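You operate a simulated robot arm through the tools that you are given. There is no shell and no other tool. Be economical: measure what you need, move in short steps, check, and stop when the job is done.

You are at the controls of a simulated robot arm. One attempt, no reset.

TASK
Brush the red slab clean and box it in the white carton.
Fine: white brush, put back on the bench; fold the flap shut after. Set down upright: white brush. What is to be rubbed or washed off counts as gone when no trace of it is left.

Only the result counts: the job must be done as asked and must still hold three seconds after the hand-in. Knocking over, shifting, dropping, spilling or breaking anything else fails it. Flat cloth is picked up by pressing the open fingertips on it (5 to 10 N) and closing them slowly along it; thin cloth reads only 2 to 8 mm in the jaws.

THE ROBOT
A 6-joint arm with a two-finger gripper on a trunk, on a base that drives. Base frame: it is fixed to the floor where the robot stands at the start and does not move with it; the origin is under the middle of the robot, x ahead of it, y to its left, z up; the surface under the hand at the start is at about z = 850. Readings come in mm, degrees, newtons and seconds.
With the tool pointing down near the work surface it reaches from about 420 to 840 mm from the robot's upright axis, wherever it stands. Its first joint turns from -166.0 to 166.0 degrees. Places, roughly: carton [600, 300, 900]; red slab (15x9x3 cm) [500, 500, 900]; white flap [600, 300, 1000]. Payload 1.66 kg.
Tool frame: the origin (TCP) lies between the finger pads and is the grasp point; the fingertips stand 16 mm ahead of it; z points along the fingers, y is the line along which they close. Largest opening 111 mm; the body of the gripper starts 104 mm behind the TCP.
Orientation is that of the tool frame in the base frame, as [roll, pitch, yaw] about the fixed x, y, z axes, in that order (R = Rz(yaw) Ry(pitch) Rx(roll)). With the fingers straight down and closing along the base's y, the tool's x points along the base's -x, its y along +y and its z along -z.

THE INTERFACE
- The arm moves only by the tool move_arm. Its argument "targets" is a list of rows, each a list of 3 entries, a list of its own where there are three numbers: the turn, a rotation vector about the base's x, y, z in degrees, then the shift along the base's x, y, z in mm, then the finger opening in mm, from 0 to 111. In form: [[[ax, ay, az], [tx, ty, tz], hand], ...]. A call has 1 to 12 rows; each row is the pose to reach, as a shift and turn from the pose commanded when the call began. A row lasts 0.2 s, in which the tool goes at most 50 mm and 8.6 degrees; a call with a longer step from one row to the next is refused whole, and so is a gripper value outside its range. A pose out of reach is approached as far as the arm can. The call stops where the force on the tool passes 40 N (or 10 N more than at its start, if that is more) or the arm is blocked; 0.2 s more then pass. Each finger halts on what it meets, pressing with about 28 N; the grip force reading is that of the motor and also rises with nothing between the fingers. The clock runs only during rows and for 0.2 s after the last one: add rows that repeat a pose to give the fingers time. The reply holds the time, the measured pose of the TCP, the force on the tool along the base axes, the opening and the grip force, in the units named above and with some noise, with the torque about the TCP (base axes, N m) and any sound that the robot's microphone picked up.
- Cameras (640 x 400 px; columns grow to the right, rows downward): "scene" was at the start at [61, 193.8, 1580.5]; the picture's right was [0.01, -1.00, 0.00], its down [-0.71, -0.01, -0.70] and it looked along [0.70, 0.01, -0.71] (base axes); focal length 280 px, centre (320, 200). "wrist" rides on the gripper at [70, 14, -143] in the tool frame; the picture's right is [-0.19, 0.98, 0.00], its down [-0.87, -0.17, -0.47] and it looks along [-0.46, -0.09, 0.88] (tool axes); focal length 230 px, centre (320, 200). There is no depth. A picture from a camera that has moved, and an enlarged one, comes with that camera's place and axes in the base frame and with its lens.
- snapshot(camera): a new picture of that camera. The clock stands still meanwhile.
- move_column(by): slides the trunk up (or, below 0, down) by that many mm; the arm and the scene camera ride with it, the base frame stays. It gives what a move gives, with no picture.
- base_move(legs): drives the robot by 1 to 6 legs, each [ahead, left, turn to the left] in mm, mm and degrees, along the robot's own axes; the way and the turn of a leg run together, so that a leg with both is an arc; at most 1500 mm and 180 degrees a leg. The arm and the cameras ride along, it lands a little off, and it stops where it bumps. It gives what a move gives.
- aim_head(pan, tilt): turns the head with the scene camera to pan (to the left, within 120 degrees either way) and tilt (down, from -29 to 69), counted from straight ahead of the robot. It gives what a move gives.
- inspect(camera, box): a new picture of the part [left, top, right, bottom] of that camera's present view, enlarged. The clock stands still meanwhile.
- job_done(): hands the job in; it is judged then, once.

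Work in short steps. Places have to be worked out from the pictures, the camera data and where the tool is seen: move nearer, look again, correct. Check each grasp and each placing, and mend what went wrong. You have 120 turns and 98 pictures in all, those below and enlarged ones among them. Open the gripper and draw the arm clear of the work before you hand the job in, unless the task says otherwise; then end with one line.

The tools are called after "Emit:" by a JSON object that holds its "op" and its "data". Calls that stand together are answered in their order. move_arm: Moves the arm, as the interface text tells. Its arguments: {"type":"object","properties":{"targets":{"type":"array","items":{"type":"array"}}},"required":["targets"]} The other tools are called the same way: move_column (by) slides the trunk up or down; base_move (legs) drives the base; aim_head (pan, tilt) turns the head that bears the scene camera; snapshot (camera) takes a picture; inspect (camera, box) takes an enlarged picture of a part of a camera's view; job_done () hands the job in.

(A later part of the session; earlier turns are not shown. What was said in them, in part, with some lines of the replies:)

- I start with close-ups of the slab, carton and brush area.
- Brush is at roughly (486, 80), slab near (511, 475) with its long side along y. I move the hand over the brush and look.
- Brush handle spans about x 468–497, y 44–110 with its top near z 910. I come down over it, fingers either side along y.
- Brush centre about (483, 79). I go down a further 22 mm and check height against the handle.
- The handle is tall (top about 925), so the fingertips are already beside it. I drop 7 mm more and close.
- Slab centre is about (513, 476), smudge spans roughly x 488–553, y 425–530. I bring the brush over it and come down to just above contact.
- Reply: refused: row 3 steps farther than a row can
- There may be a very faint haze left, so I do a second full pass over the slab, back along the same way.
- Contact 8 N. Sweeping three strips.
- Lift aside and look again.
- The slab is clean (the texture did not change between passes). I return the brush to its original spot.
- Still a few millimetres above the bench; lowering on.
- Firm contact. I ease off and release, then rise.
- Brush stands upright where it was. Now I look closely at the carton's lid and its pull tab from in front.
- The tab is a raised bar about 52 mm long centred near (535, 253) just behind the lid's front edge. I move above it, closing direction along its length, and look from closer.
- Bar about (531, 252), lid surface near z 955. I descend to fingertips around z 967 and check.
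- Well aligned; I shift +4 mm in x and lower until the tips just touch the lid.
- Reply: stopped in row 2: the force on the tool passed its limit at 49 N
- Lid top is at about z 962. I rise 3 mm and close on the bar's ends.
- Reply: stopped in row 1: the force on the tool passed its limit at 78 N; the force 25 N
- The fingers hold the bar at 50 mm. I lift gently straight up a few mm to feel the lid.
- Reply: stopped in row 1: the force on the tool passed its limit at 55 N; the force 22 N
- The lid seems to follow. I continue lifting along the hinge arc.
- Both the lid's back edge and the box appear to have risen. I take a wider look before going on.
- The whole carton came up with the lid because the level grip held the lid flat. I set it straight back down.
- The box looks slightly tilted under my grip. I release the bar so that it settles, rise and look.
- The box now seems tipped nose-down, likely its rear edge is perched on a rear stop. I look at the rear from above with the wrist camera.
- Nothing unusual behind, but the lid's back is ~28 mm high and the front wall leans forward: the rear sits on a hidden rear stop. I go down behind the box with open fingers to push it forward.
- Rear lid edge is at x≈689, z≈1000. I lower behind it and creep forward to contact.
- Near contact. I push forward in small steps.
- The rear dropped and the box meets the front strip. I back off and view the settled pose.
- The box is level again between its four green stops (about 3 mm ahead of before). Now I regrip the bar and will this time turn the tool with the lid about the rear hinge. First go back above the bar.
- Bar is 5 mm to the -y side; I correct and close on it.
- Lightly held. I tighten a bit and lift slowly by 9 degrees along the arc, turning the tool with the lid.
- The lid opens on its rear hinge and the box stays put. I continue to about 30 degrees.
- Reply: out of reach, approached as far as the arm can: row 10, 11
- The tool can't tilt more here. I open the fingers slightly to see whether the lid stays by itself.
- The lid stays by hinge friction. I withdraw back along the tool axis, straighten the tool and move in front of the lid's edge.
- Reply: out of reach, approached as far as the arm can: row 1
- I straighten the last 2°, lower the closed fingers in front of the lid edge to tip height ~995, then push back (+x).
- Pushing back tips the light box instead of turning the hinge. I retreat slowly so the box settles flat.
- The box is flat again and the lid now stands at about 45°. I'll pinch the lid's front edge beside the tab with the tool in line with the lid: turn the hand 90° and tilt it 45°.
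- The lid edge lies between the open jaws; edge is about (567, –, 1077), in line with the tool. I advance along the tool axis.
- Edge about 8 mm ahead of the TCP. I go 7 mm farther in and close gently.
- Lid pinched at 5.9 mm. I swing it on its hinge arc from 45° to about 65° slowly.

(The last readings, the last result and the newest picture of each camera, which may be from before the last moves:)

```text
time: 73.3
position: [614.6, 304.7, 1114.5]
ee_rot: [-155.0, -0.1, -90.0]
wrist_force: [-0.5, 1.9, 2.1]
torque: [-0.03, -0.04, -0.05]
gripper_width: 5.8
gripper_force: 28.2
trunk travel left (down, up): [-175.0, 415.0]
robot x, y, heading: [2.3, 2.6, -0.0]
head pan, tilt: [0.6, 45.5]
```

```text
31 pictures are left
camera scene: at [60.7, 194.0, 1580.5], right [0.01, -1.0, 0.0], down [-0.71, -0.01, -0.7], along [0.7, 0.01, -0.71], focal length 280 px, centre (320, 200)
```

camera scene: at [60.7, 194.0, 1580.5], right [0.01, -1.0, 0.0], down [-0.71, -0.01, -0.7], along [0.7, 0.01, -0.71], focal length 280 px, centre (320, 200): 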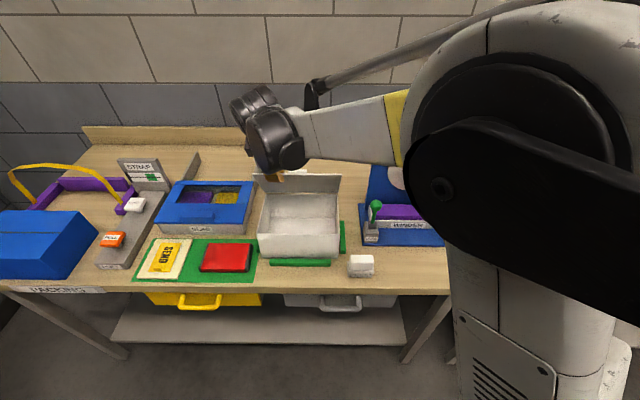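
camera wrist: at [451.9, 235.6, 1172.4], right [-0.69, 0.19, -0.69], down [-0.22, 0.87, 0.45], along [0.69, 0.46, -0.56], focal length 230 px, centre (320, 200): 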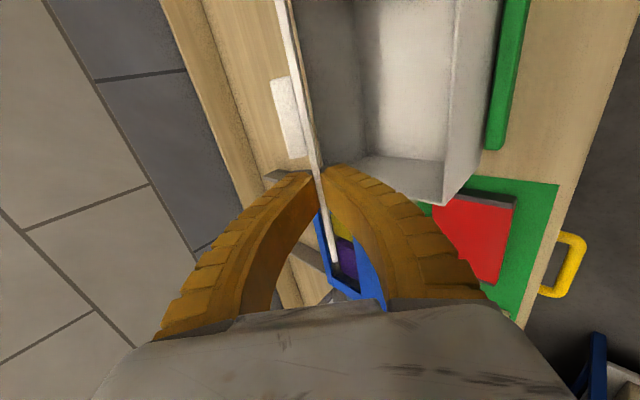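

Works well. I continue to about 100°.

Emit:
{"op": "move_arm", "data": {"targets": [[[0, 2.5, 0], [6.9, 0, 3], 0], [[0, 5, 0], [14, 0, 5.8], 0], [[0, 7.5, 0], [21.2, 0, 8.2], 0], [[0, 10, 0], [28.5, 0, 10.4], 0], [[0, 13.5, 0], [38.8, 0, 12.9], 0], [[0, 17, 0], [49.2, 0, 14.7], 0], [[0, 20, 0], [58.3, 0, 15.6], 0], [[0, 24, 0], [70.5, 0, 16.2], 0], [[0, 28, 0], [82.6, 0, 16], 0], [[0, 32, 0], [94.7, 0, 14.9], 0], [[0, 35, 0], [103.7, 0, 13.7], 0], [[0, 35, 0], [103.7, 0, 13.7], 0]]}}

Emit:
{"op": "inspect", "data": {"camera": "scene", "box": [220, 130, 400, 280]}}

```text
time: 75.9
position: [716.4, 304.5, 1128.1]
ee_rot: [170.1, -0.1, -89.8]
wrist_force: [0.7, -0.2, 3.4]
torque: [-0.06, -0.08, -0.03]
gripper_width: 6.0
gripper_force: 28.5
trunk travel left (down, up): [-175.0, 415.0]
robot x, y, heading: [-4.7, -1.0, 0.1]
head pan, tilt: [0.6, 45.5]
```

```text
2.67 times, centred on (310, 205) of scene
camera zoom: at [60.7, 193.8, 1580.5], right [0.01, -1.0, 0.0], down [-0.71, -0.01, -0.7], along [0.7, 0.01, -0.71], focal length 748 px, centre (347, 187)
```

zoom: 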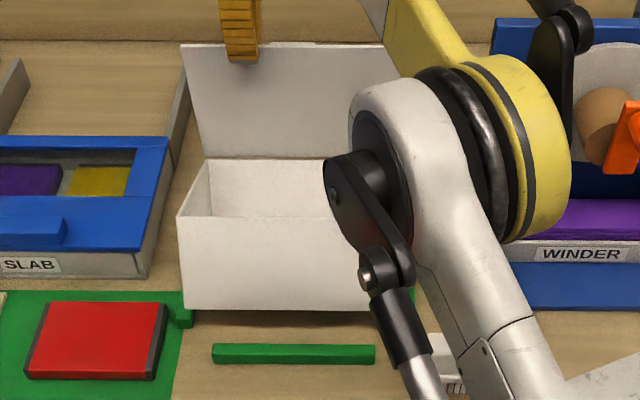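

The box front has risen a little at this angle. I swing the lid back some 13° and check.

Emit:
{"op": "move_arm", "data": {"targets": [[[0, -3, 0], [-9, 0, 1], 0], [[0, -6, 0], [-18, 0, 2], 0], [[0, -9, 0], [-27, 0, 2.4], 0], [[0, -13, 0], [-39.3, 0, 2.2], 0], [[0, -13, 0], [-39.3, 0, 2.2], 0]]}}

Emit:
{"op": "inspect", "data": {"camera": "scene", "box": [220, 130, 400, 280]}}

```text
time: 77.1
position: [676.6, 305.5, 1131.0]
ee_rot: [-176.9, 0.0, -90.0]
wrist_force: [-0.3, 0.8, 1.7]
torque: [0.12, -0.07, 0.0]
gripper_width: 6.1
gripper_force: 27.7
trunk travel left (down, up): [-175.0, 415.0]
robot x, y, heading: [-2.8, 0.7, 0.0]
head pan, tilt: [0.6, 45.5]
```

```text
2.67 times, centred on (310, 205) of scene
camera zoom: at [60.8, 193.9, 1580.4], right [0.01, -1.0, 0.0], down [-0.71, -0.01, -0.7], along [0.7, 0.01, -0.71], focal length 748 px, centre (347, 187)
```

zoom: 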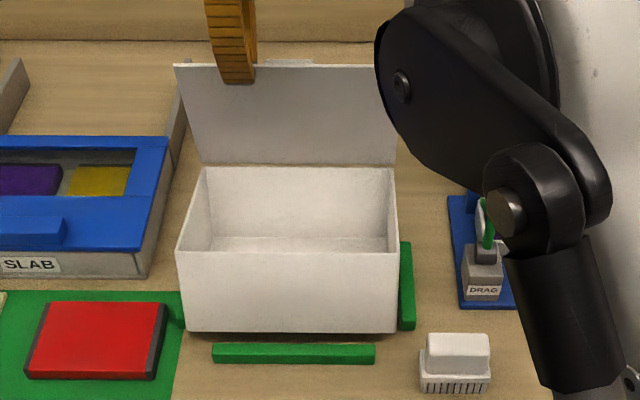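

The box is still tilted nose-up with the lid held. I hold still for two seconds to see if the hinge creeps and it sinks.

Emit:
{"op": "move_arm", "data": {"targets": [[[0, 0, 0], [0, 0, 0], 0], [[0, 0, 0], [0, 0, 0], 0], [[0, 0, 0], [0, 0, 0], 0], [[0, 0, 0], [0, 0, 0], 0], [[0, 0, 0], [0, 0, 0], 0], [[0, 0, 0], [0, 0, 0], 0], [[0, 0, 0], [0, 0, 0], 0], [[0, 0, 0], [0, 0, 0], 0], [[0, 0, 0], [0, 0, 0], 0], [[0, 0, 0], [0, 0, 0], 0], [[0, 0, 0], [0, 0, 0], 0]]}}

Emit:
{"op": "inspect", "data": {"camera": "scene", "box": [220, 130, 400, 280]}}

```text
time: 79.5
position: [675.7, 304.6, 1130.9]
ee_rot: [-177.0, -0.1, -90.0]
wrist_force: [0.0, 0.4, 2.8]
torque: [0.02, -0.05, 0.01]
gripper_width: 5.9
gripper_force: 28.2
trunk travel left (down, up): [-175.0, 415.0]
robot x, y, heading: [1.3, 1.4, -0.0]
head pan, tilt: [0.6, 45.5]
```

```text
2.67 times, centred on (310, 205) of scene
camera zoom: at [60.6, 193.9, 1580.5], right [0.01, -1.0, 0.0], down [-0.71, -0.01, -0.7], along [0.7, 0.01, -0.71], focal length 748 px, centre (347, 187)
```

zoom: 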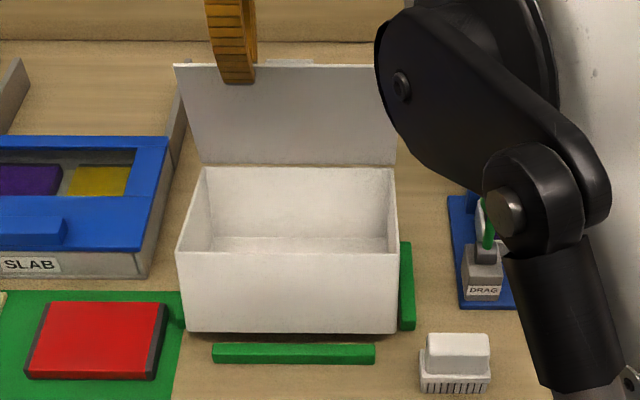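

The hinge has enough friction to carry the box at a tilt: box about 15° nose-up, lid ~68° open relative to it. I lower box and lid as one unit, turning about the box's rear bottom edge after shifting 11 mm back clear of the front strip.

Emit:
{"op": "move_arm", "data": {"targets": [[[0, 0, 0], [6, 0, 0], 0], [[0, 0, 0], [11, 0, 0], 0], [[0, -2, 0], [1.2, 0, -0.3], 0], [[0, -4, 0], [-8.6, 0, -0.7], 0], [[0, -6, 0], [-18.4, 0, -1.3], 0], [[0, -8, 0], [-28.2, 0, -2.2], 0], [[0, -10, 0], [-37.9, 0, -3.6], 0], [[0, -12, 0], [-47.5, 0, -5.3], 0], [[0, -14, 0], [-57, 0, -7.4], 0], [[0, -14, 0], [-57, 0, -7.4], 0]]}}

Emit:
{"op": "inspect", "data": {"camera": "scene", "box": [220, 130, 400, 280]}}

```text
time: 81.7
position: [619.6, 305.6, 1122.9]
ee_rot: [-163.0, 0.0, -90.0]
wrist_force: [0.1, -1.6, 1.1]
torque: [-0.01, -0.06, 0.01]
gripper_width: 6.2
gripper_force: 28.0
trunk travel left (down, up): [-175.0, 415.0]
robot x, y, heading: [1.2, -1.7, 0.1]
head pan, tilt: [0.6, 45.5]
```

```text
2.67 times, centred on (310, 205) of scene
camera zoom: at [60.9, 193.8, 1580.5], right [0.01, -1.0, 0.0], down [-0.71, -0.01, -0.7], along [0.7, 0.01, -0.71], focal length 748 px, centre (347, 187)
```

zoom: 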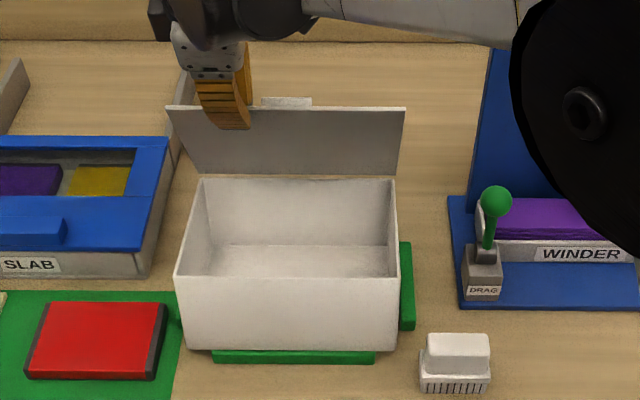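

Box is still ~10° nose-up and came forward over the front strip. I shift it 25 mm back, then lower further with more downward than forward motion.

Emit:
{"op": "move_arm", "data": {"targets": [[[0, 0, 0], [8, 0, 0], 0], [[0, 0, 0], [16, 0, 0], 0], [[0, 0, 0], [25, 0, 0], 0], [[0, -2, 0], [17, 0, -2], 0], [[0, -4, 0], [9, 0, -4], 0], [[0, -6, 0], [1, 0, -6], 0], [[0, -8, 0], [-7, 0, -9], 0], [[0, -8, 0], [-7, 0, -9], 0]]}}

Emit:
{"op": "inspect", "data": {"camera": "scene", "box": [220, 130, 400, 280]}}

```text
time: 83.5
position: [614.3, 303.9, 1112.8]
ee_rot: [-154.9, -0.2, -90.1]
wrist_force: [-1.4, 0.5, 0.9]
torque: [0.04, -0.03, -0.02]
gripper_width: 5.9
gripper_force: 27.7
trunk travel left (down, up): [-175.0, 415.0]
robot x, y, heading: [1.8, -0.9, -0.1]
head pan, tilt: [0.6, 45.5]
```

```text
2.67 times, centred on (310, 205) of scene
camera zoom: at [60.8, 194.0, 1580.5], right [0.01, -1.0, 0.0], down [-0.71, -0.01, -0.7], along [0.7, 0.01, -0.71], focal length 748 px, centre (347, 187)
```

zoom: 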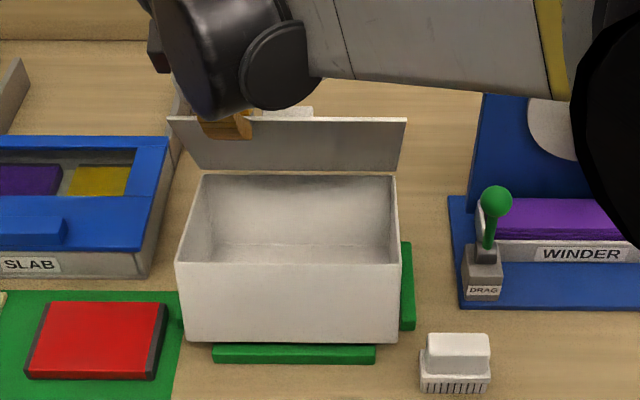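

The tapered box's rear bottom edge is in fact against the rear stop, so only the swing matters. I swing the lid open to about 100° first, then will lower box and lid together about the rear bottom edge.

Emit:
{"op": "move_arm", "data": {"targets": [[[0, 3, 0], [8.4, 0, 3.6], 0], [[0, 6, 0], [17, 0, 6.7], 0], [[0, 10, 0], [28.6, 0, 10.4], 0], [[0, 13, 0], [37.5, 0, 12.6], 0], [[0, 16, 0], [46.5, 0, 14.2], 0], [[0, 20, 0], [58.6, 0, 15.7], 0], [[0, 24, 0], [70.8, 0, 16.4], 0], [[0, 28, 0], [83.1, 0, 16.1], 0], [[0, 32, 0], [95.2, 0, 15], 0], [[0, 35, 0], [104.3, 0, 13.7], 0], [[0, 35, 0], [104.3, 0, 13.7], 0]]}}

Emit:
{"op": "inspect", "data": {"camera": "scene", "box": [220, 130, 400, 280]}}

```text
time: 85.9
position: [717.4, 306.2, 1126.3]
ee_rot: [170.0, 0.0, -89.8]
wrist_force: [1.8, 0.3, 3.1]
torque: [-0.01, -0.06, 0.01]
gripper_width: 6.0
gripper_force: 28.1
trunk travel left (down, up): [-175.0, 415.0]
robot x, y, heading: [-1.9, -0.1, -0.2]
head pan, tilt: [0.6, 45.5]
```

```text
2.67 times, centred on (310, 205) of scene
camera zoom: at [60.8, 193.8, 1580.5], right [0.01, -1.0, 0.0], down [-0.71, -0.01, -0.7], along [0.7, 0.01, -0.71], focal length 748 px, centre (347, 187)
```

zoom: 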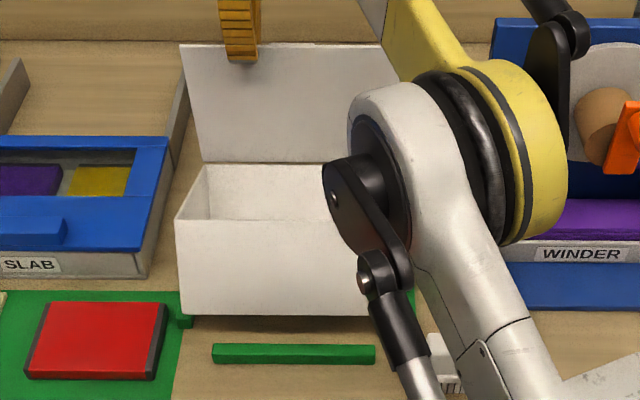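

The lid seems to be at its stop (~72° relative to the box). I turn lid and box together about the hinge back by 28°, slightly raised so the box drops in between the stops.

Emit:
{"op": "move_arm", "data": {"targets": [[[0, -3.5, 0], [-11, 0, 4.2], 0], [[0, -7, 0], [-22.3, 0, 7.5], 0], [[0, -10.5, 0], [-33.4, 0, 9.2], 0], [[0, -14, 0], [-44.5, 0, 10.3], 0], [[0, -17.5, 0], [-55.6, 0, 10.3], 0], [[0, -21, 0], [-66.6, 0, 9.5], 0], [[0, -24.5, 0], [-77.5, 0, 7.3], 0], [[0, -28, 0], [-88.2, 0, 4.2], 0], [[0, -28, 0], [-88.2, 0, 4.2], 0]]}}

Emit:
{"op": "inspect", "data": {"camera": "scene", "box": [220, 130, 400, 280]}}

```text
time: 87.9
position: [629.7, 304.7, 1130.9]
ee_rot: [-161.8, 0.0, -90.0]
wrist_force: [-0.3, -0.7, -0.9]
torque: [0.04, -0.03, 0.02]
gripper_width: 5.9
gripper_force: 27.7
trunk travel left (down, up): [-175.0, 415.0]
robot x, y, heading: [-1.1, -1.3, 0.3]
head pan, tilt: [0.6, 45.5]
```

```text
2.67 times, centred on (310, 205) of scene
camera zoom: at [61.3, 194.0, 1580.4], right [0.01, -1.0, 0.0], down [-0.71, -0.01, -0.7], along [0.7, 0.01, -0.71], focal length 748 px, centre (347, 187)
```

zoom: 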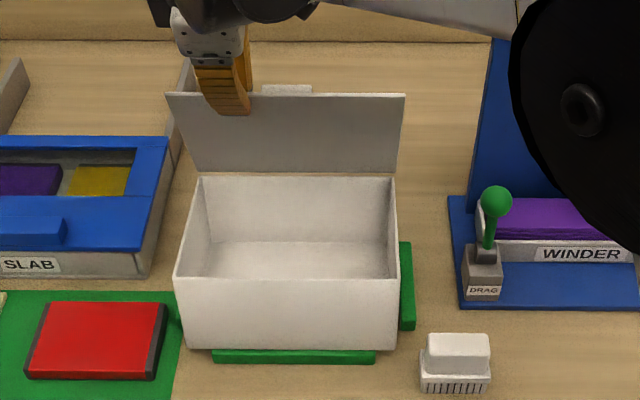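

Now tilt is ~8° and the box is about 9 mm up. I turn 8° more about the hinge while lowering it onto the bench.

Emit:
{"op": "move_arm", "data": {"targets": [[[0, -2, 0], [-5.5, 0, -2], 0], [[0, -4, 0], [-11, 0, -5], 0], [[0, -6, 0], [-16.5, 0, -9], 0], [[0, -8, 0], [-22, 0, -13], 0], [[0, -8, 0], [-22, 0, -17], 0], [[0, -8, 0], [-22, 0, -17], 0]]}}

Emit:
{"op": "inspect", "data": {"camera": "scene", "box": [220, 130, 400, 280]}}

```text
time: 89.3
position: [607.3, 305.8, 1114.5]
ee_rot: [-154.0, -0.1, -89.9]
wrist_force: [-1.0, 1.0, 1.4]
torque: [0.02, 0.01, 0.02]
gripper_width: 6.3
gripper_force: 27.9
trunk travel left (down, up): [-175.0, 415.0]
robot x, y, heading: [-1.5, 1.2, 0.0]
head pan, tilt: [0.6, 45.5]
```

```text
2.67 times, centred on (310, 205) of scene
camera zoom: at [60.7, 194.0, 1580.5], right [0.01, -1.0, 0.0], down [-0.71, -0.01, -0.7], along [0.7, 0.01, -0.71], focal length 748 px, centre (347, 187)
```

zoom: 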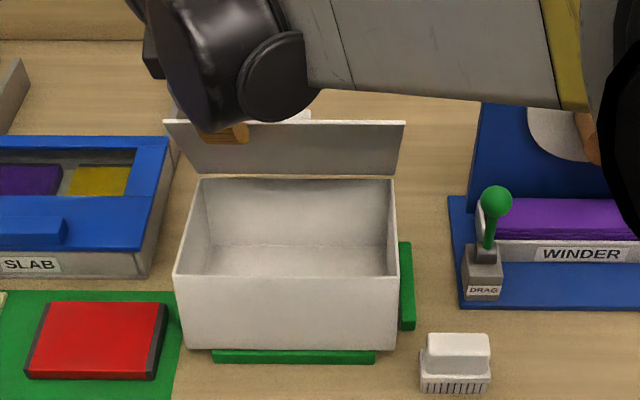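

The nose rests on the front strip; the whole must go ~26 mm back. I lift 6 mm, shift back, then lower by turning about the rear bottom edge.

Emit:
{"op": "move_arm", "data": {"targets": [[[0, 0, 0], [0, 0, 6], 0], [[0, 0, 0], [9, 0, 7], 0], [[0, 0, 0], [18, 0, 7], 0], [[0, 0, 0], [26, 0, 7], 0], [[0, -2.5, 0], [15, 0, 4], 0], [[0, -5, 0], [4, 0, 0], 0], [[0, -7, 0], [-5, 0, -5], 0], [[0, -9, 0], [-14, 0, -10], 0], [[0, -9, 0], [-14, 0, -12], 0]]}}

Emit:
{"op": "inspect", "data": {"camera": "scene", "box": [220, 130, 400, 280]}}

```text
time: 91.3
position: [593.6, 305.4, 1103.2]
ee_rot: [-144.9, -0.1, -90.1]
wrist_force: [-1.8, -0.9, 1.1]
torque: [-0.06, 0.01, -0.08]
gripper_width: 5.9
gripper_force: 28.1
trunk travel left (down, up): [-175.0, 415.0]
robot x, y, heading: [-0.7, 2.6, -0.1]
head pan, tilt: [0.6, 45.5]
```

```text
2.67 times, centred on (310, 205) of scene
camera zoom: at [60.9, 193.8, 1580.5], right [0.01, -1.0, 0.0], down [-0.71, -0.01, -0.7], along [0.7, 0.01, -0.71], focal length 748 px, centre (347, 187)
```

zoom: 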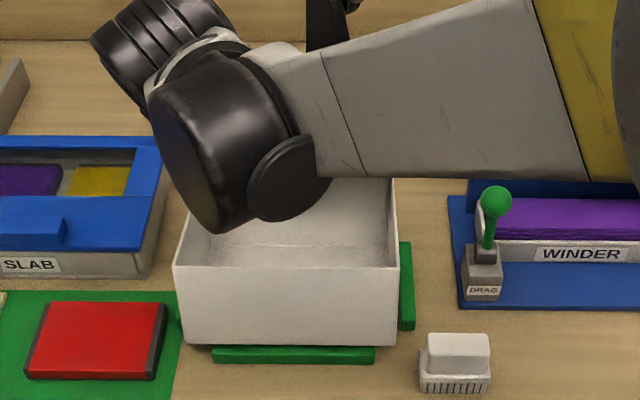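

The nose still sits on the strip. I swing the lid up to lift the nose free while moving everything back, then lower as a unit farther to the rear.

Emit:
{"op": "move_arm", "data": {"targets": [[[0, 5, 0], [14.4, 0, 8.5], 0], [[0, 10, 0], [30.9, 0, 17], 0], [[0, 15, 0], [49.9, 0, 22.3], 0], [[0, 20, 0], [69.4, 0, 27.8], 0], [[0, 25, 0], [91.2, 0, 32.2], 0], [[0, 30, 0], [113.2, 0, 35.1], 0], [[0, 35, 0], [136.4, 0, 35.8], 0], [[0, 35, 0], [136.4, 0, 35.8], 0]]}}

Emit:
{"op": "inspect", "data": {"camera": "scene", "box": [220, 130, 400, 280]}}

```text
time: 93.1
position: [729.1, 304.0, 1139.3]
ee_rot: [179.9, 0.0, -90.0]
wrist_force: [-1.5, -0.6, -1.7]
torque: [0.03, 0.13, -0.02]
gripper_width: 6.1
gripper_force: 27.5
trunk travel left (down, up): [-175.0, 415.0]
robot x, y, heading: [2.5, 3.8, -0.1]
head pan, tilt: [0.6, 45.5]
```

```text
2.67 times, centred on (310, 205) of scene
camera zoom: at [60.7, 193.9, 1580.5], right [0.01, -1.0, 0.0], down [-0.71, -0.01, -0.7], along [0.7, 0.01, -0.71], focal length 748 px, centre (347, 187)
```

zoom: 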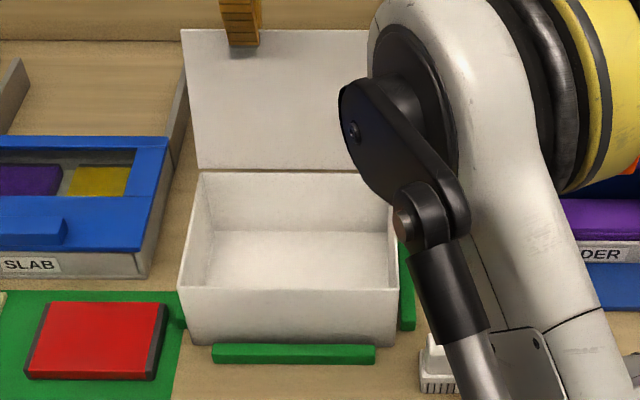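

Excellent: the box is flat between the stops and the lid is open past vertical. I release the lid and rise.

Emit:
{"op": "move_arm", "data": {"targets": [[[0, 0, 0], [0, 0, 0], 10], [[0, 0, 0], [0, 0, 0], 25], [[0, 0, 0], [0, 0, 0], 40], [[0, 0, 0], [0, 0, 30], 40], [[0, 0, 0], [0, 0, 75], 40], [[0, 0, 0], [-30, 20, 90], 40], [[0, 0, 0], [-75, 30, 90], 60], [[0, 0, 0], [-120, 45, 90], 80], [[0, 0, 0], [-160, 70, 80], 105], [[0, 0, 0], [-190, 105, 60], 105], [[0, 0, 0], [-210, 140, 30], 108]]}}

Emit:
{"op": "snapshot", "data": {"camera": "scene"}}

Emit:
{"op": "snapshot", "data": {"camera": "wrist"}}

```text
refused: row 10 steps farther than a row can; nothing moved
```

```text
20 pictures are left
camera scene: at [60.7, 193.9, 1580.5], right [0.01, -1.0, 0.0], down [-0.71, -0.01, -0.7], along [0.7, 0.01, -0.71], focal length 280 px, centre (320, 200)
```

scene: 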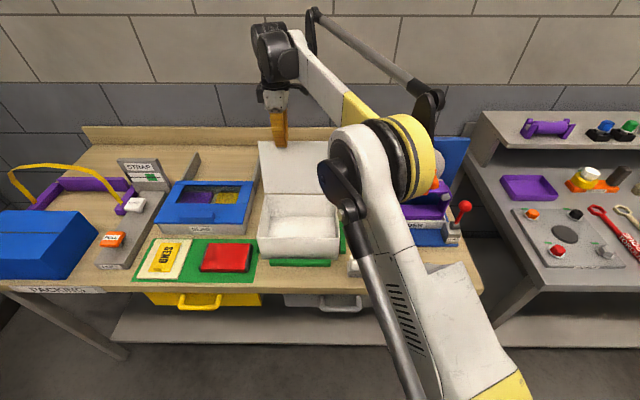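

```text
19 pictures are left
camera wrist: at [715.2, 234.0, 1282.5], right [-0.98, 0.19, 0.0], down [0.17, 0.87, 0.47], along [0.09, 0.46, -0.88], focal length 230 px, centre (320, 200)
```

wrist: 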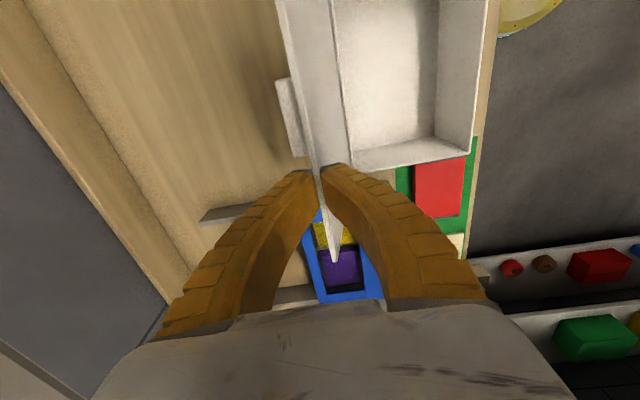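

Lid leans past vertical. Redo the release with smaller steps, going up and then over to the slab with the jaws already closing along x.

Emit:
{"op": "move_arm", "data": {"targets": [[[0, 0, 0], [0, 0, 0], 10], [[0, 0, 0], [0, 0, 0], 25], [[0, 0, 0], [0, 0, 0], 40], [[0, 0, 0], [0, 0, 30], 40], [[0, 0, 0], [0, 0, 75], 40], [[0, 0, 0], [-25, 20, 90], 40], [[0, 0, 0], [-60, 40, 95], 60], [[0, 0, 0], [-95, 65, 95], 80], [[0, 0, 0], [-130, 90, 95], 105], [[0, 0, 0], [-165, 120, 95], 108], [[0, 0, 0], [-195, 150, 80], 108], [[0, 0, 0], [-214, 171, 45], 110]]}}

Emit:
{"op": "snapshot", "data": {"camera": "wrist"}}

```text
time: 95.7
position: [538.0, 500.2, 1217.4]
ee_rot: [180.0, -0.3, -90.0]
wrist_force: [-0.4, 0.6, 0.5]
torque: [-0.04, -0.01, 0.02]
gripper_width: 110.3
gripper_force: 0.0
out of reach, approached as far as the arm can: row 10, 11, 12
trunk travel left (down, up): [-175.0, 415.0]
robot x, y, heading: [0.7, 3.1, 0.1]
head pan, tilt: [0.6, 45.5]
```

```text
18 pictures are left
camera wrist: at [524.1, 429.0, 1360.9], right [-0.98, 0.19, 0.0], down [0.17, 0.87, 0.47], along [0.09, 0.46, -0.88], focal length 230 px, centre (320, 200)
```

wrist: 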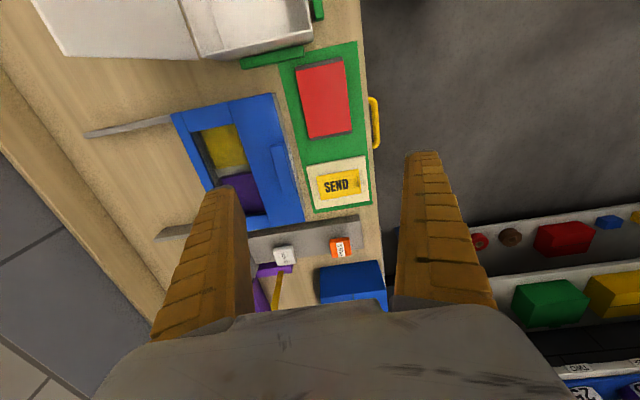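

That yaw hits a joint limit at this y. I turn the hand 180° the other way (jaws still close along x).

Emit:
{"op": "move_arm", "data": {"targets": [[[0, 0, -8], [0, 0, 0], 110], [[0, 0, -16], [0, 0, 0], 110], [[0, 0, -24], [0, 0, 0], 110], [[0, 0, -32], [0, 0, 0], 110], [[0, 0, -40], [0, 0, 0], 110], [[0, 0, -48], [0, 0, 0], 110], [[0, 0, -56], [0, 0, 0], 110], [[0, 0, -64], [0, 0, 0], 110], [[0, 0, -72], [0, 0, 0], 110], [[0, 0, -80], [0, 0, 0], 110], [[0, 0, -88], [0, 0, 0], 110]]}}

Emit:
{"op": "move_arm", "data": {"targets": [[[0, 0, -8], [0, 0, 0], 110], [[0, 0, -16], [0, 0, 0], 110], [[0, 0, -24], [0, 0, 0], 110], [[0, 0, -32], [0, 0, 0], 110], [[0, 0, -40], [0, 0, 0], 110], [[0, 0, -48], [0, 0, 0], 110], [[0, 0, -56], [0, 0, 0], 110], [[0, 0, -64], [0, 0, 0], 110], [[0, 0, -72], [0, 0, 0], 110], [[0, 0, -80], [0, 0, 0], 110], [[0, 0, -88], [0, 0, 0], 110], [[0, 0, -92], [0, 0, 0], 110]]}}

```text
time: 98.1
position: [539.0, 499.2, 1216.6]
ee_rot: [-179.9, -0.1, -178.1]
wrist_force: [0.9, -0.6, 0.4]
torque: [-0.02, 0.02, -0.04]
gripper_width: 110.2
gripper_force: 0.1
trunk travel left (down, up): [-175.0, 415.0]
robot x, y, heading: [-2.4, -0.3, -0.0]
head pan, tilt: [0.6, 45.5]
```

```text
time: 100.7
position: [538.6, 499.0, 1216.6]
ee_rot: [-180.0, 0.0, 89.9]
wrist_force: [0.5, -0.4, 0.5]
torque: [0.02, 0.03, -0.04]
gripper_width: 110.1
gripper_force: 0.1
trunk travel left (down, up): [-175.0, 415.0]
robot x, y, heading: [1.6, 1.9, 0.1]
head pan, tilt: [0.6, 45.5]
```

Orientation is good. Lower above the slab and look.

Emit:
{"op": "move_arm", "data": {"targets": [[[0, 0, 0], [-6, -6, -45], 110], [[0, 0, 0], [-12, -12, -90], 110], [[0, 0, 0], [-18, -18, -135], 110], [[0, 0, 0], [-24, -23, -180], 110], [[0, 0, 0], [-24, -23, -225], 110], [[0, 0, 0], [-24, -23, -260], 110]]}}

Emit:
{"op": "snapshot", "data": {"camera": "wrist"}}

Emit:
{"op": "snapshot", "data": {"camera": "scene"}}

```text
time: 102.3
position: [555.4, 508.9, 1009.8]
ee_rot: [180.0, 0.0, 90.0]
wrist_force: [-0.1, 0.3, -0.5]
torque: [-0.08, 0.11, 0.0]
gripper_width: 110.1
gripper_force: 0.0
out of reach, approached as far as the arm can: row 1, 2, 3, 4, 5
trunk travel left (down, up): [-175.0, 415.0]
robot x, y, heading: [0.5, 0.7, -0.1]
head pan, tilt: [0.6, 45.5]
stopped in row 6: the arm was blocked; the commanded pose is now the measured one
```

```text
17 pictures are left
camera wrist: at [568.5, 577.3, 1152.6], right [0.98, -0.19, 0.0], down [-0.17, -0.87, 0.47], along [-0.09, -0.46, -0.88], focal length 230 px, centre (320, 200)
```

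wrist: 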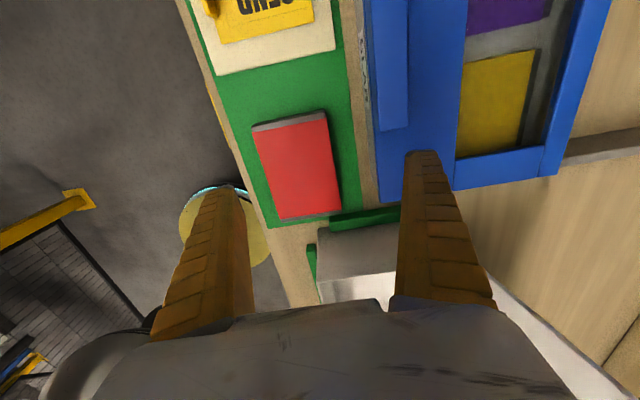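

```text
16 pictures are left
camera scene: at [62.0, 195.0, 1580.3], right [0.01, -1.0, 0.0], down [-0.71, -0.01, -0.7], along [0.7, 0.01, -0.71], focal length 280 px, centre (320, 200)
```

scene: 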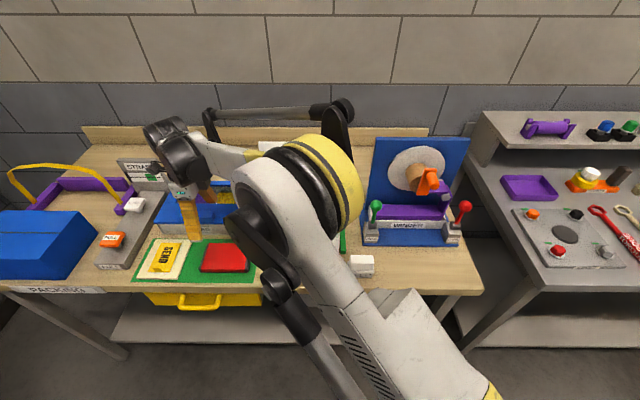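

The arm was blocked with the pose off target. I back off toward a comfortable spot nearer the robot and check reach.

Emit:
{"op": "move_arm", "data": {"targets": [[[0, 0, 0], [-5, -5, 30], 110], [[0, 0, 0], [-20, -35, 60], 110], [[0, 0, 0], [-40, -65, 80], 110], [[0, 0, 0], [-60, -100, 80], 110], [[0, 0, 0], [-80, -130, 80], 110]]}}

```text
time: 103.5
position: [476.2, 379.0, 1088.7]
ee_rot: [-180.0, -0.1, 90.0]
wrist_force: [0.7, 0.3, -0.3]
torque: [0.02, -0.01, 0.0]
gripper_width: 110.1
gripper_force: 0.1
trunk travel left (down, up): [-175.0, 415.0]
robot x, y, heading: [0.8, 3.0, -0.1]
head pan, tilt: [0.6, 45.5]
```

Reached. Now from here toward the slab again.

Emit:
{"op": "move_arm", "data": {"targets": [[[0, 0, 0], [8, 25, -15], 110], [[0, 0, 0], [18, 50, -30], 110], [[0, 0, 0], [28, 75, -50], 110], [[0, 0, 0], [38, 97, -70], 110]]}}

Emit:
{"op": "snapshot", "data": {"camera": "scene"}}

```text
time: 104.5
position: [513.1, 474.9, 1018.4]
ee_rot: [-180.0, 0.1, 90.0]
wrist_force: [0.8, 0.0, 0.0]
torque: [-0.02, 0.03, 0.03]
gripper_width: 110.0
gripper_force: 0.1
trunk travel left (down, up): [-175.0, 415.0]
robot x, y, heading: [-0.7, 0.9, -0.1]
head pan, tilt: [0.6, 45.5]
```

```text
15 pictures are left
camera scene: at [61.5, 194.6, 1580.3], right [0.01, -1.0, 0.0], down [-0.71, -0.01, -0.7], along [0.7, 0.01, -0.71], focal length 280 px, centre (320, 200)
```

scene: 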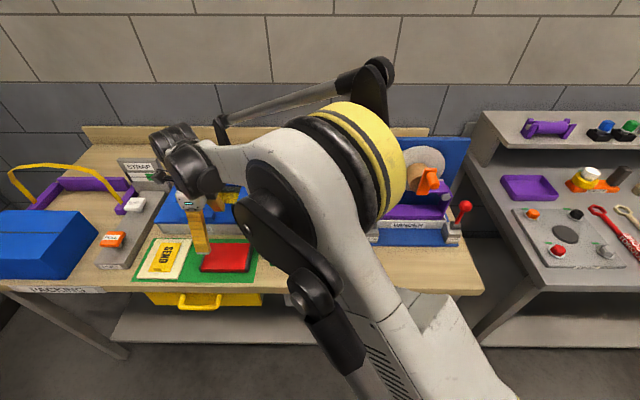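

Reached exactly. I descend to just above the slab and check the jaw straddle.

Emit:
{"op": "move_arm", "data": {"targets": [[[0, 0, 0], [0, 1, -45], 110], [[0, 0, 0], [0, 1, -85], 110], [[0, 0, 0], [0, 1, -110], 110]]}}

Emit:
{"op": "snapshot", "data": {"camera": "wrist"}}

Emit:
{"op": "inspect", "data": {"camera": "scene", "box": [170, 200, 290, 290]}}

```text
time: 105.3
position: [513.6, 476.3, 910.4]
ee_rot: [180.0, -0.1, 90.0]
wrist_force: [0.1, 0.2, 0.0]
torque: [0.0, 0.03, 0.02]
gripper_width: 109.8
gripper_force: 0.0
trunk travel left (down, up): [-175.0, 415.0]
robot x, y, heading: [3.9, 0.8, 0.1]
head pan, tilt: [0.6, 45.5]
```

```text
14 pictures are left
camera wrist: at [527.3, 544.8, 1053.6], right [0.98, -0.19, 0.0], down [-0.17, -0.87, 0.47], along [-0.09, -0.46, -0.88], focal length 230 px, centre (320, 200)
```

wrist: 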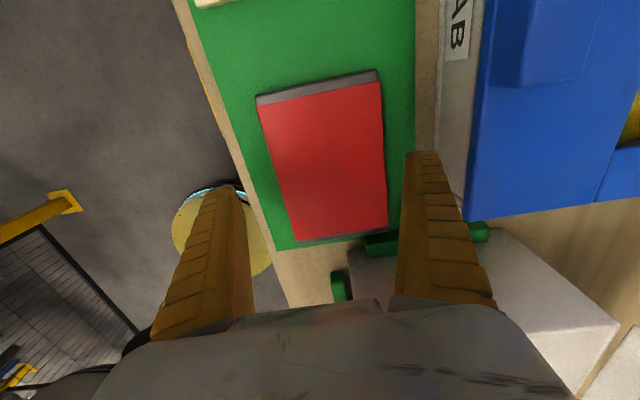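

```text
4.44 times, centred on (230, 245) of scene
camera zoom: at [61.1, 194.1, 1580.4], right [0.01, -1.0, 0.0], down [-0.71, -0.01, -0.7], along [0.7, 0.01, -0.71], focal length 1246 px, centre (720, 0)
```

zoom: 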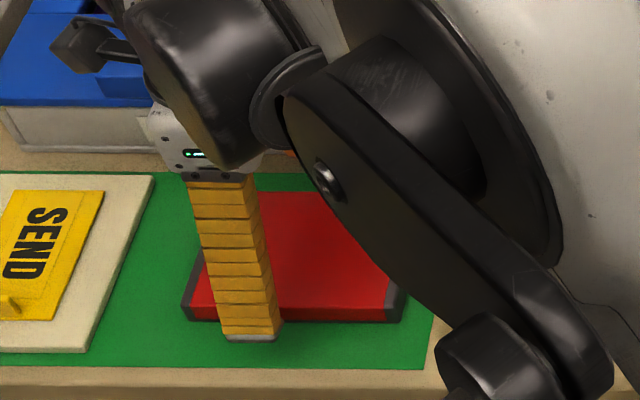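

Slab centre is about (521, 470). I shift +7, −5, lower to grip height and close.

Emit:
{"op": "move_arm", "data": {"targets": [[[0, 0, 0], [7, -5, 0], 110], [[0, 0, 0], [7, -5, -20], 110], [[0, 0, 0], [7, -5, -36], 110], [[0, 0, 0], [7, -5, -36], 100], [[0, 0, 0], [7, -5, -36], 92], [[0, 0, 0], [7, -5, -36], 84], [[0, 0, 0], [7, -5, -36], 80], [[0, 0, 0], [7, -5, -36], 80]]}}

```text
time: 107.1
position: [519.5, 471.6, 873.5]
ee_rot: [180.0, -0.1, 90.0]
wrist_force: [0.5, -0.1, -0.8]
torque: [-0.02, 0.02, 0.0]
gripper_width: 89.1
gripper_force: 27.9
trunk travel left (down, up): [-175.0, 415.0]
robot x, y, heading: [-1.0, -0.5, -0.2]
head pan, tilt: [0.6, 45.5]
```

Slab gripped at 89 mm. I lift it well above the rim level and carry it over the carton.

Emit:
{"op": "move_arm", "data": {"targets": [[[0, 0, 0], [0, 0, 30], 80], [[0, 0, 0], [0, 0, 70], 80], [[0, 0, 0], [0, 0, 110], 80], [[0, 0, 0], [0, 0, 150], 80], [[0, 0, 0], [10, -25, 165], 80], [[0, 0, 0], [22, -60, 165], 80], [[0, 0, 0], [34, -95, 165], 80], [[0, 0, 0], [46, -130, 165], 80], [[0, 0, 0], [60, -165, 165], 80], [[0, 0, 0], [74, -195, 165], 80], [[0, 0, 0], [86, -215, 165], 80]]}}

Emit:
{"op": "snapshot", "data": {"camera": "scene"}}

Emit:
{"op": "snapshot", "data": {"camera": "wrist"}}

```text
time: 109.5
position: [605.1, 256.0, 1038.6]
ee_rot: [-179.9, -0.1, 90.0]
wrist_force: [0.4, 0.1, -2.9]
torque: [0.0, -0.01, -0.02]
gripper_width: 89.1
gripper_force: 27.8
trunk travel left (down, up): [-175.0, 415.0]
robot x, y, heading: [1.7, -0.8, 0.3]
head pan, tilt: [0.6, 45.5]
```

```text
12 pictures are left
camera scene: at [61.6, 193.9, 1580.4], right [0.01, -1.0, 0.0], down [-0.71, -0.01, -0.7], along [0.7, 0.01, -0.71], focal length 280 px, centre (320, 200)
```

scene: 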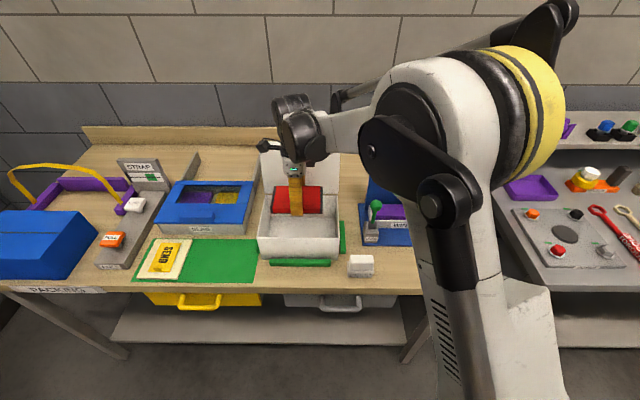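

```text
11 pictures are left
camera wrist: at [618.5, 324.4, 1182.0], right [0.98, -0.19, 0.0], down [-0.17, -0.87, 0.47], along [-0.09, -0.46, -0.88], focal length 230 px, centre (320, 200)
```

wrist: 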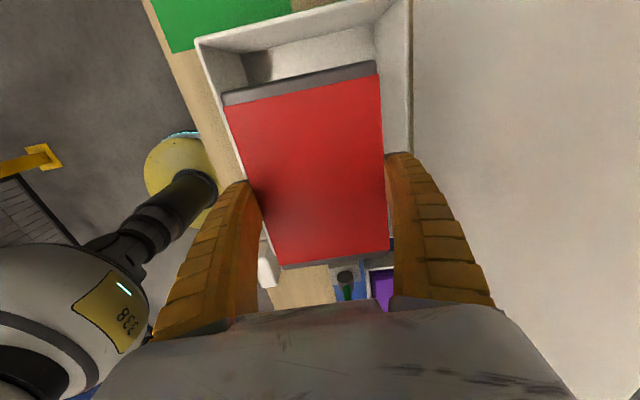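

The slab is centred over the carton (interior x ≈532–685, y ≈150–365). I lower it with care.

Emit:
{"op": "move_arm", "data": {"targets": [[[0, 0, 0], [2, 1, -30], 80], [[0, 0, 0], [3, 1, -60], 80], [[0, 0, 0], [3, 1, -90], 80], [[0, 0, 0], [3, 1, -115], 80], [[0, 0, 0], [3, 1, -135], 80], [[0, 0, 0], [3, 1, -150], 80], [[0, 0, 0], [3, 1, -156], 80]]}}

```text
time: 111.1
position: [608.4, 257.2, 883.0]
ee_rot: [-180.0, -0.1, 89.9]
wrist_force: [-0.5, 0.3, -3.5]
torque: [0.01, 0.04, -0.03]
gripper_width: 88.9
gripper_force: 28.0
trunk travel left (down, up): [-175.0, 415.0]
robot x, y, heading: [-2.1, 5.9, -0.1]
head pan, tilt: [0.6, 45.5]
```

No contact yet; a few millimetres more.

Emit:
{"op": "move_arm", "data": {"targets": [[[0, 0, 0], [0, 0, -2], 80], [[0, 0, 0], [0, 0, -4], 80], [[0, 0, 0], [0, 0, -6], 80]]}}

```text
time: 111.9
position: [608.9, 257.3, 877.8]
ee_rot: [180.0, -0.1, 90.0]
wrist_force: [0.2, 0.3, 0.1]
torque: [0.06, -0.14, 0.04]
gripper_width: 88.8
gripper_force: 27.8
trunk travel left (down, up): [-175.0, 415.0]
robot x, y, heading: [2.8, 1.8, 0.1]
head pan, tilt: [0.6, 45.5]
```

The slab's weight is now borne by the carton floor. I open a little and rise straight up.

Emit:
{"op": "move_arm", "data": {"targets": [[[0, 0, 0], [0, 0, 0], 92], [[0, 0, 0], [0, 0, 0], 98], [[0, 0, 0], [0, 0, 0], 102], [[0, 0, 0], [0, 0, 25], 102], [[0, 0, 0], [0, 0, 65], 102], [[0, 0, 0], [0, 0, 110], 102], [[0, 0, 0], [0, 0, 155], 102], [[0, 0, 0], [-10, 0, 200], 90]]}}

Emit:
{"op": "snapshot", "data": {"camera": "scene"}}

```text
time: 113.7
position: [596.0, 257.3, 1076.7]
ee_rot: [-180.0, -0.1, 90.1]
wrist_force: [0.1, 0.0, 0.2]
torque: [0.0, 0.0, 0.02]
gripper_width: 90.9
gripper_force: 0.9
trunk travel left (down, up): [-175.0, 415.0]
robot x, y, heading: [1.6, 1.0, -0.0]
head pan, tilt: [0.6, 45.5]
```

```text
10 pictures are left
camera scene: at [60.3, 193.8, 1580.6], right [0.01, -1.0, 0.0], down [-0.71, -0.01, -0.7], along [0.7, 0.01, -0.71], focal length 280 px, centre (320, 200)
```

scene: 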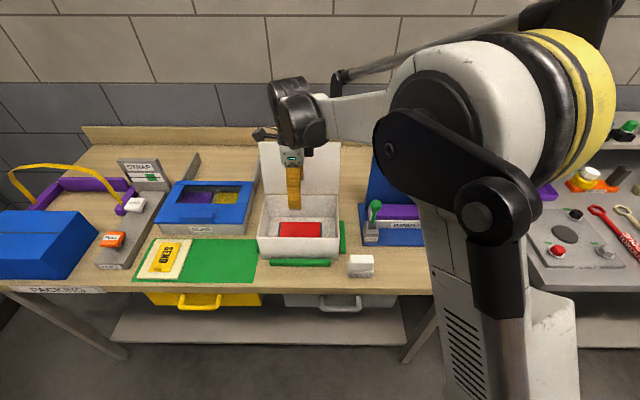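

The slab lies flat inside. To close, I straddle the lid's top edge with open jaws from above and draw it forward with the rear finger.

Emit:
{"op": "move_arm", "data": {"targets": [[[0, 0, 0], [10, 10, 45], 75], [[0, 0, 0], [25, 25, 85], 75], [[0, 0, 0], [55, 40, 100], 75], [[0, 0, 0], [90, 48, 103], 75], [[0, 0, 0], [122, 48, 103], 75], [[0, 0, 0], [131, 48, 100], 75]]}}

Emit:
{"op": "snapshot", "data": {"camera": "wrist"}}

```text
time: 115.1
position: [729.0, 304.6, 1176.7]
ee_rot: [-180.0, -0.1, 90.1]
wrist_force: [-0.4, 0.0, -0.2]
torque: [-0.01, 0.02, 0.06]
gripper_width: 76.4
gripper_force: 0.4
trunk travel left (down, up): [-175.0, 415.0]
robot x, y, heading: [3.1, 4.7, -0.0]
head pan, tilt: [0.6, 45.5]
```

```text
9 pictures are left
camera wrist: at [743.0, 372.3, 1320.1], right [0.98, -0.19, 0.0], down [-0.17, -0.87, 0.47], along [-0.09, -0.46, -0.88], focal length 230 px, centre (320, 200)
```

wrist: 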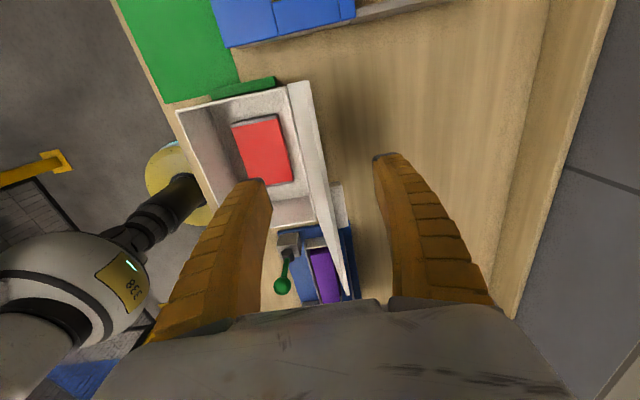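

Lid edge at x≈735, between the jaws. I go down 60 mm and draw it forward.

Emit:
{"op": "move_arm", "data": {"targets": [[[0, 0, 0], [0, 0, -35], 75], [[0, 0, 0], [0, 0, -60], 75], [[0, 0, 0], [-20, 0, -60], 75], [[0, 0, 0], [-40, 0, -60], 75], [[0, 0, 0], [-60, 0, -60], 75], [[0, 0, 0], [-80, 0, -60], 75], [[0, 0, 0], [-98, 0, -60], 75], [[0, 0, 0], [-116, 0, -60], 75], [[0, 0, 0], [-134, 0, -61], 75], [[0, 0, 0], [-152, 0, -66], 75], [[0, 0, 0], [-170, 0, -73], 75], [[0, 0, 0], [-188, 0, -81], 75]]}}

Emit:
{"op": "snapshot", "data": {"camera": "wrist"}}

```text
time: 117.7
position: [542.9, 304.4, 1095.4]
ee_rot: [180.0, -0.1, 90.1]
wrist_force: [-1.0, -0.5, 0.0]
torque: [-0.01, -0.04, 0.02]
gripper_width: 76.7
gripper_force: 0.8
trunk travel left (down, up): [-175.0, 415.0]
robot x, y, heading: [-0.6, -0.6, 0.2]
head pan, tilt: [0.6, 45.5]
```

```text
8 pictures are left
camera wrist: at [555.7, 373.5, 1239.3], right [0.98, -0.19, 0.0], down [-0.17, -0.87, 0.47], along [-0.09, -0.46, -0.88], focal length 230 px, centre (320, 200)
```

wrist: 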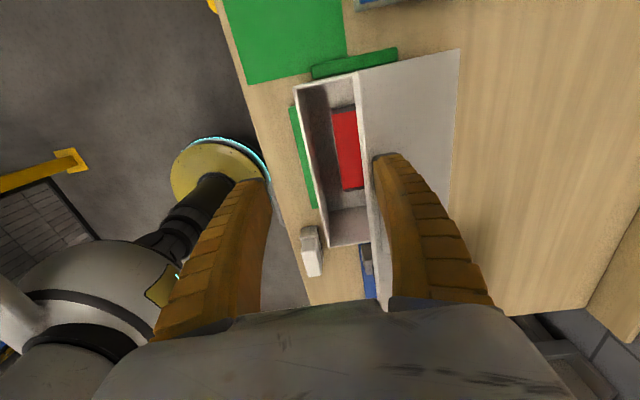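

Lid is at ~50°. I rise, close the fingers and press it down from above, behind the tab.

Emit:
{"op": "move_arm", "data": {"targets": [[[0, 0, 0], [-4, 0, 25], 75], [[0, 0, 0], [-4, 0, 60], 60], [[0, 0, 0], [20, 0, 70], 30], [[0, 0, 0], [50, 0, 70], 5], [[0, 0, 0], [52, 0, 35], 5], [[0, 0, 0], [52, 0, 10], 5], [[0, 0, 0], [52, 0, -10], 5], [[0, 0, 0], [52, 0, -28], 5], [[0, 0, 0], [52, 0, -46], 5], [[0, 0, 0], [52, 0, -64], 5], [[0, 0, 0], [52, 0, -82], 5], [[0, 0, 0], [52, 0, -100], 5]]}}

Emit:
{"op": "snapshot", "data": {"camera": "scene"}}

```text
time: 120.3
position: [591.6, 305.0, 995.4]
ee_rot: [179.9, -0.2, 90.0]
wrist_force: [-0.1, 0.3, 0.4]
torque: [-0.01, 0.02, -0.01]
gripper_width: 8.5
gripper_force: 2.5
trunk travel left (down, up): [-175.0, 415.0]
robot x, y, heading: [-2.5, -0.2, -0.1]
head pan, tilt: [0.6, 45.5]
```

```text
7 pictures are left
camera scene: at [61.1, 194.1, 1580.4], right [0.01, -1.0, 0.0], down [-0.71, -0.01, -0.7], along [0.7, 0.01, -0.71], focal length 280 px, centre (320, 200)
```

scene: 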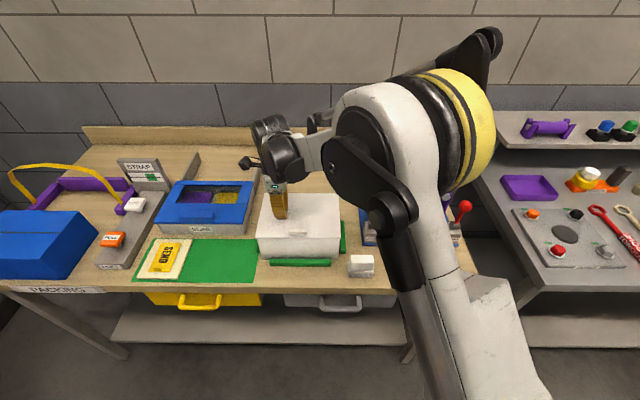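

Nearly shut. I press further down to the lid-level contact.

Emit:
{"op": "move_arm", "data": {"targets": [[[0, 0, 0], [0, 0, -8], 5], [[0, 0, 0], [0, 0, -13], 5], [[0, 0, 0], [0, 0, -16], 5], [[0, 0, 0], [0, 0, -17.5], 5]]}}

```text
time: 121.3
position: [591.8, 304.2, 979.0]
ee_rot: [180.0, -0.1, 90.0]
wrist_force: [-0.1, -0.3, 2.7]
torque: [-0.01, -0.03, -0.01]
gripper_width: 8.3
gripper_force: 1.8
trunk travel left (down, up): [-175.0, 415.0]
robot x, y, heading: [4.0, -0.2, -0.3]
head pan, tilt: [0.6, 45.5]
```

Contact is light (2.7 N). I press a little more, then lift and press once near the front edge.

Emit:
{"op": "move_arm", "data": {"targets": [[[0, 0, 0], [0, 0, -1.5], 5], [[0, 0, 0], [0, 0, -2.5], 5], [[0, 0, 0], [0, 0, 10], 5], [[0, 0, 0], [-30, 0, 15], 5], [[0, 0, 0], [-56, 0, 12], 5], [[0, 0, 0], [-56, 0, 4], 5], [[0, 0, 0], [-56, 0, 1], 5]]}}

Emit:
{"op": "move_arm", "data": {"targets": [[[0, 0, 0], [0, 0, -1.5], 5], [[0, 0, 0], [0, 0, -2.5], 5]]}}

```text
time: 122.9
position: [537.9, 303.7, 980.2]
ee_rot: [-179.9, -0.1, 90.0]
wrist_force: [-0.7, -0.3, -0.2]
torque: [0.0, 0.04, 0.0]
gripper_width: 8.6
gripper_force: 2.8
trunk travel left (down, up): [-175.0, 415.0]
robot x, y, heading: [-1.0, -0.8, -0.0]
head pan, tilt: [0.6, 45.5]
```

```text
time: 123.5
position: [538.1, 304.7, 977.7]
ee_rot: [-179.9, -0.2, 89.9]
wrist_force: [0.7, -0.4, 4.8]
torque: [0.0, -0.03, 0.05]
gripper_width: 5.9
gripper_force: 27.7
trunk travel left (down, up): [-175.0, 415.0]
robot x, y, heading: [1.0, -0.8, 0.0]
head pan, tilt: [0.6, 45.5]
```

The lid front is at its closed height. I open, rise clear and check.

Emit:
{"op": "move_arm", "data": {"targets": [[[0, 0, 0], [0, 0, 30], 8], [[0, 0, 0], [0, 0, 75], 30], [[0, 0, 0], [-30, 0, 115], 60], [[0, 0, 0], [-70, -20, 135], 90], [[0, 0, 0], [-90, -55, 145], 105], [[0, 0, 0], [-90, -100, 150], 110]]}}

Emit:
{"op": "inspect", "data": {"camera": "scene", "box": [220, 150, 400, 290]}}

Emit:
{"op": "snapshot", "data": {"camera": "wrist"}}

```text
time: 124.9
position: [447.6, 203.9, 1127.7]
ee_rot: [180.0, -0.1, 90.1]
wrist_force: [0.2, -1.0, 0.5]
torque: [0.0, -0.03, 0.0]
gripper_width: 110.2
gripper_force: 0.0
trunk travel left (down, up): [-175.0, 415.0]
robot x, y, heading: [-2.9, 0.9, -0.2]
head pan, tilt: [0.6, 45.5]
```

```text
2.86 times, centred on (310, 220) of scene
camera zoom: at [60.9, 193.3, 1580.5], right [0.01, -1.0, 0.0], down [-0.71, -0.01, -0.7], along [0.7, 0.01, -0.71], focal length 801 px, centre (349, 143)
```

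zoom: 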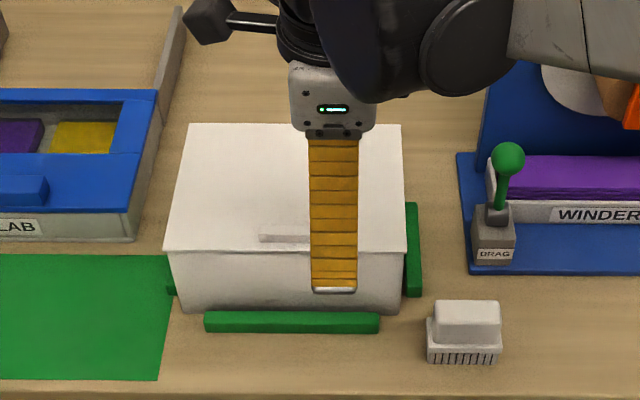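

```text
5 pictures are left
camera wrist: at [460.3, 272.0, 1271.0], right [0.98, -0.19, 0.0], down [-0.17, -0.87, 0.47], along [-0.09, -0.46, -0.88], focal length 230 px, centre (320, 200)
```

wrist: 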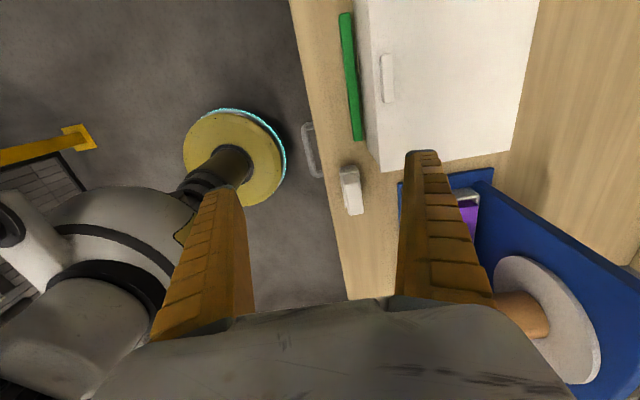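

The lid is shut, brush upright. I draw the arm further up and away and take one overall check.

Emit:
{"op": "move_arm", "data": {"targets": [[[0, 0, 0], [-5, -40, 15], 110], [[0, 0, 0], [-10, -80, 30], 110], [[0, 0, 0], [-10, -120, 45], 110], [[0, 0, 0], [-10, -150, 60], 110]]}}

Emit:
{"op": "inspect", "data": {"camera": "scene", "box": [0, 120, 480, 400]}}

Emit:
{"op": "inspect", "data": {"camera": "scene", "box": [240, 180, 360, 280]}}

```text
time: 125.9
position: [437.4, 55.4, 1187.6]
ee_rot: [180.0, -0.1, 90.1]
wrist_force: [0.2, -0.5, 0.4]
torque: [0.01, -0.01, 0.02]
gripper_width: 109.9
gripper_force: 0.0
trunk travel left (down, up): [-175.0, 415.0]
robot x, y, heading: [0.3, -1.4, -0.0]
head pan, tilt: [0.6, 45.5]
```

```text
1.33 times, centred on (240, 260) of scene
camera zoom: at [60.8, 193.6, 1580.5], right [0.01, -1.0, 0.0], down [-0.71, -0.01, -0.7], along [0.7, 0.01, -0.71], focal length 374 px, centre (427, 120)
```

zoom: 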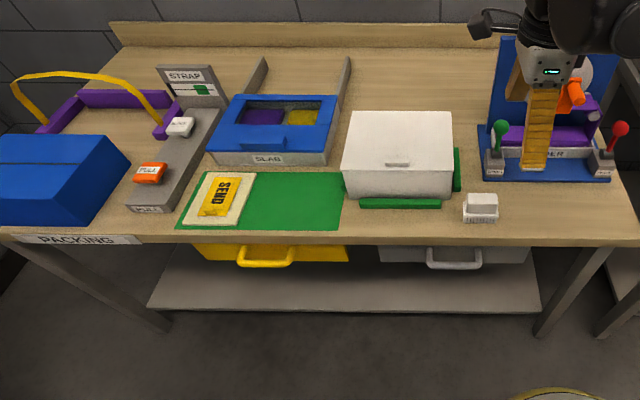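

```text
4.00 times, centred on (300, 230) of scene
camera zoom: at [60.8, 193.6, 1580.5], right [0.01, -1.0, 0.0], down [-0.71, -0.01, -0.7], along [0.7, 0.01, -0.71], focal length 1122 px, centre (400, 80)
```

zoom: 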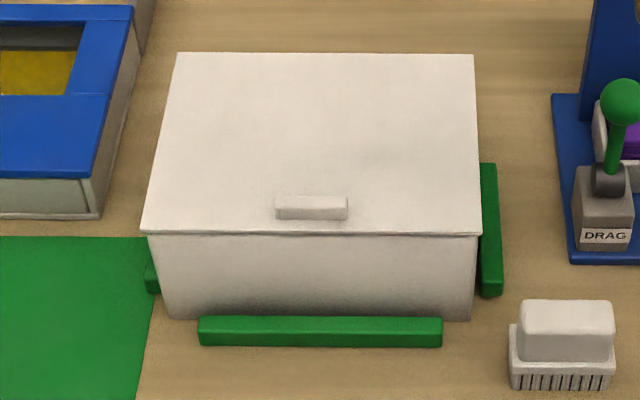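

Everything is in place: carton shut between its stops, slab inside, brush upright, hand clear and open. I hand in.

Emit:
{"op": "job_done", "data": {}}

```text
The job is handed in.
```

I brushed the red slab clean, laid it in the white carton with the flap folded shut, and put the white brush back upright on the bench. While opening the flap I lifted and tipped the empty carton a few times. It ended up flat between its green stops, within a few millimetres of where it started.
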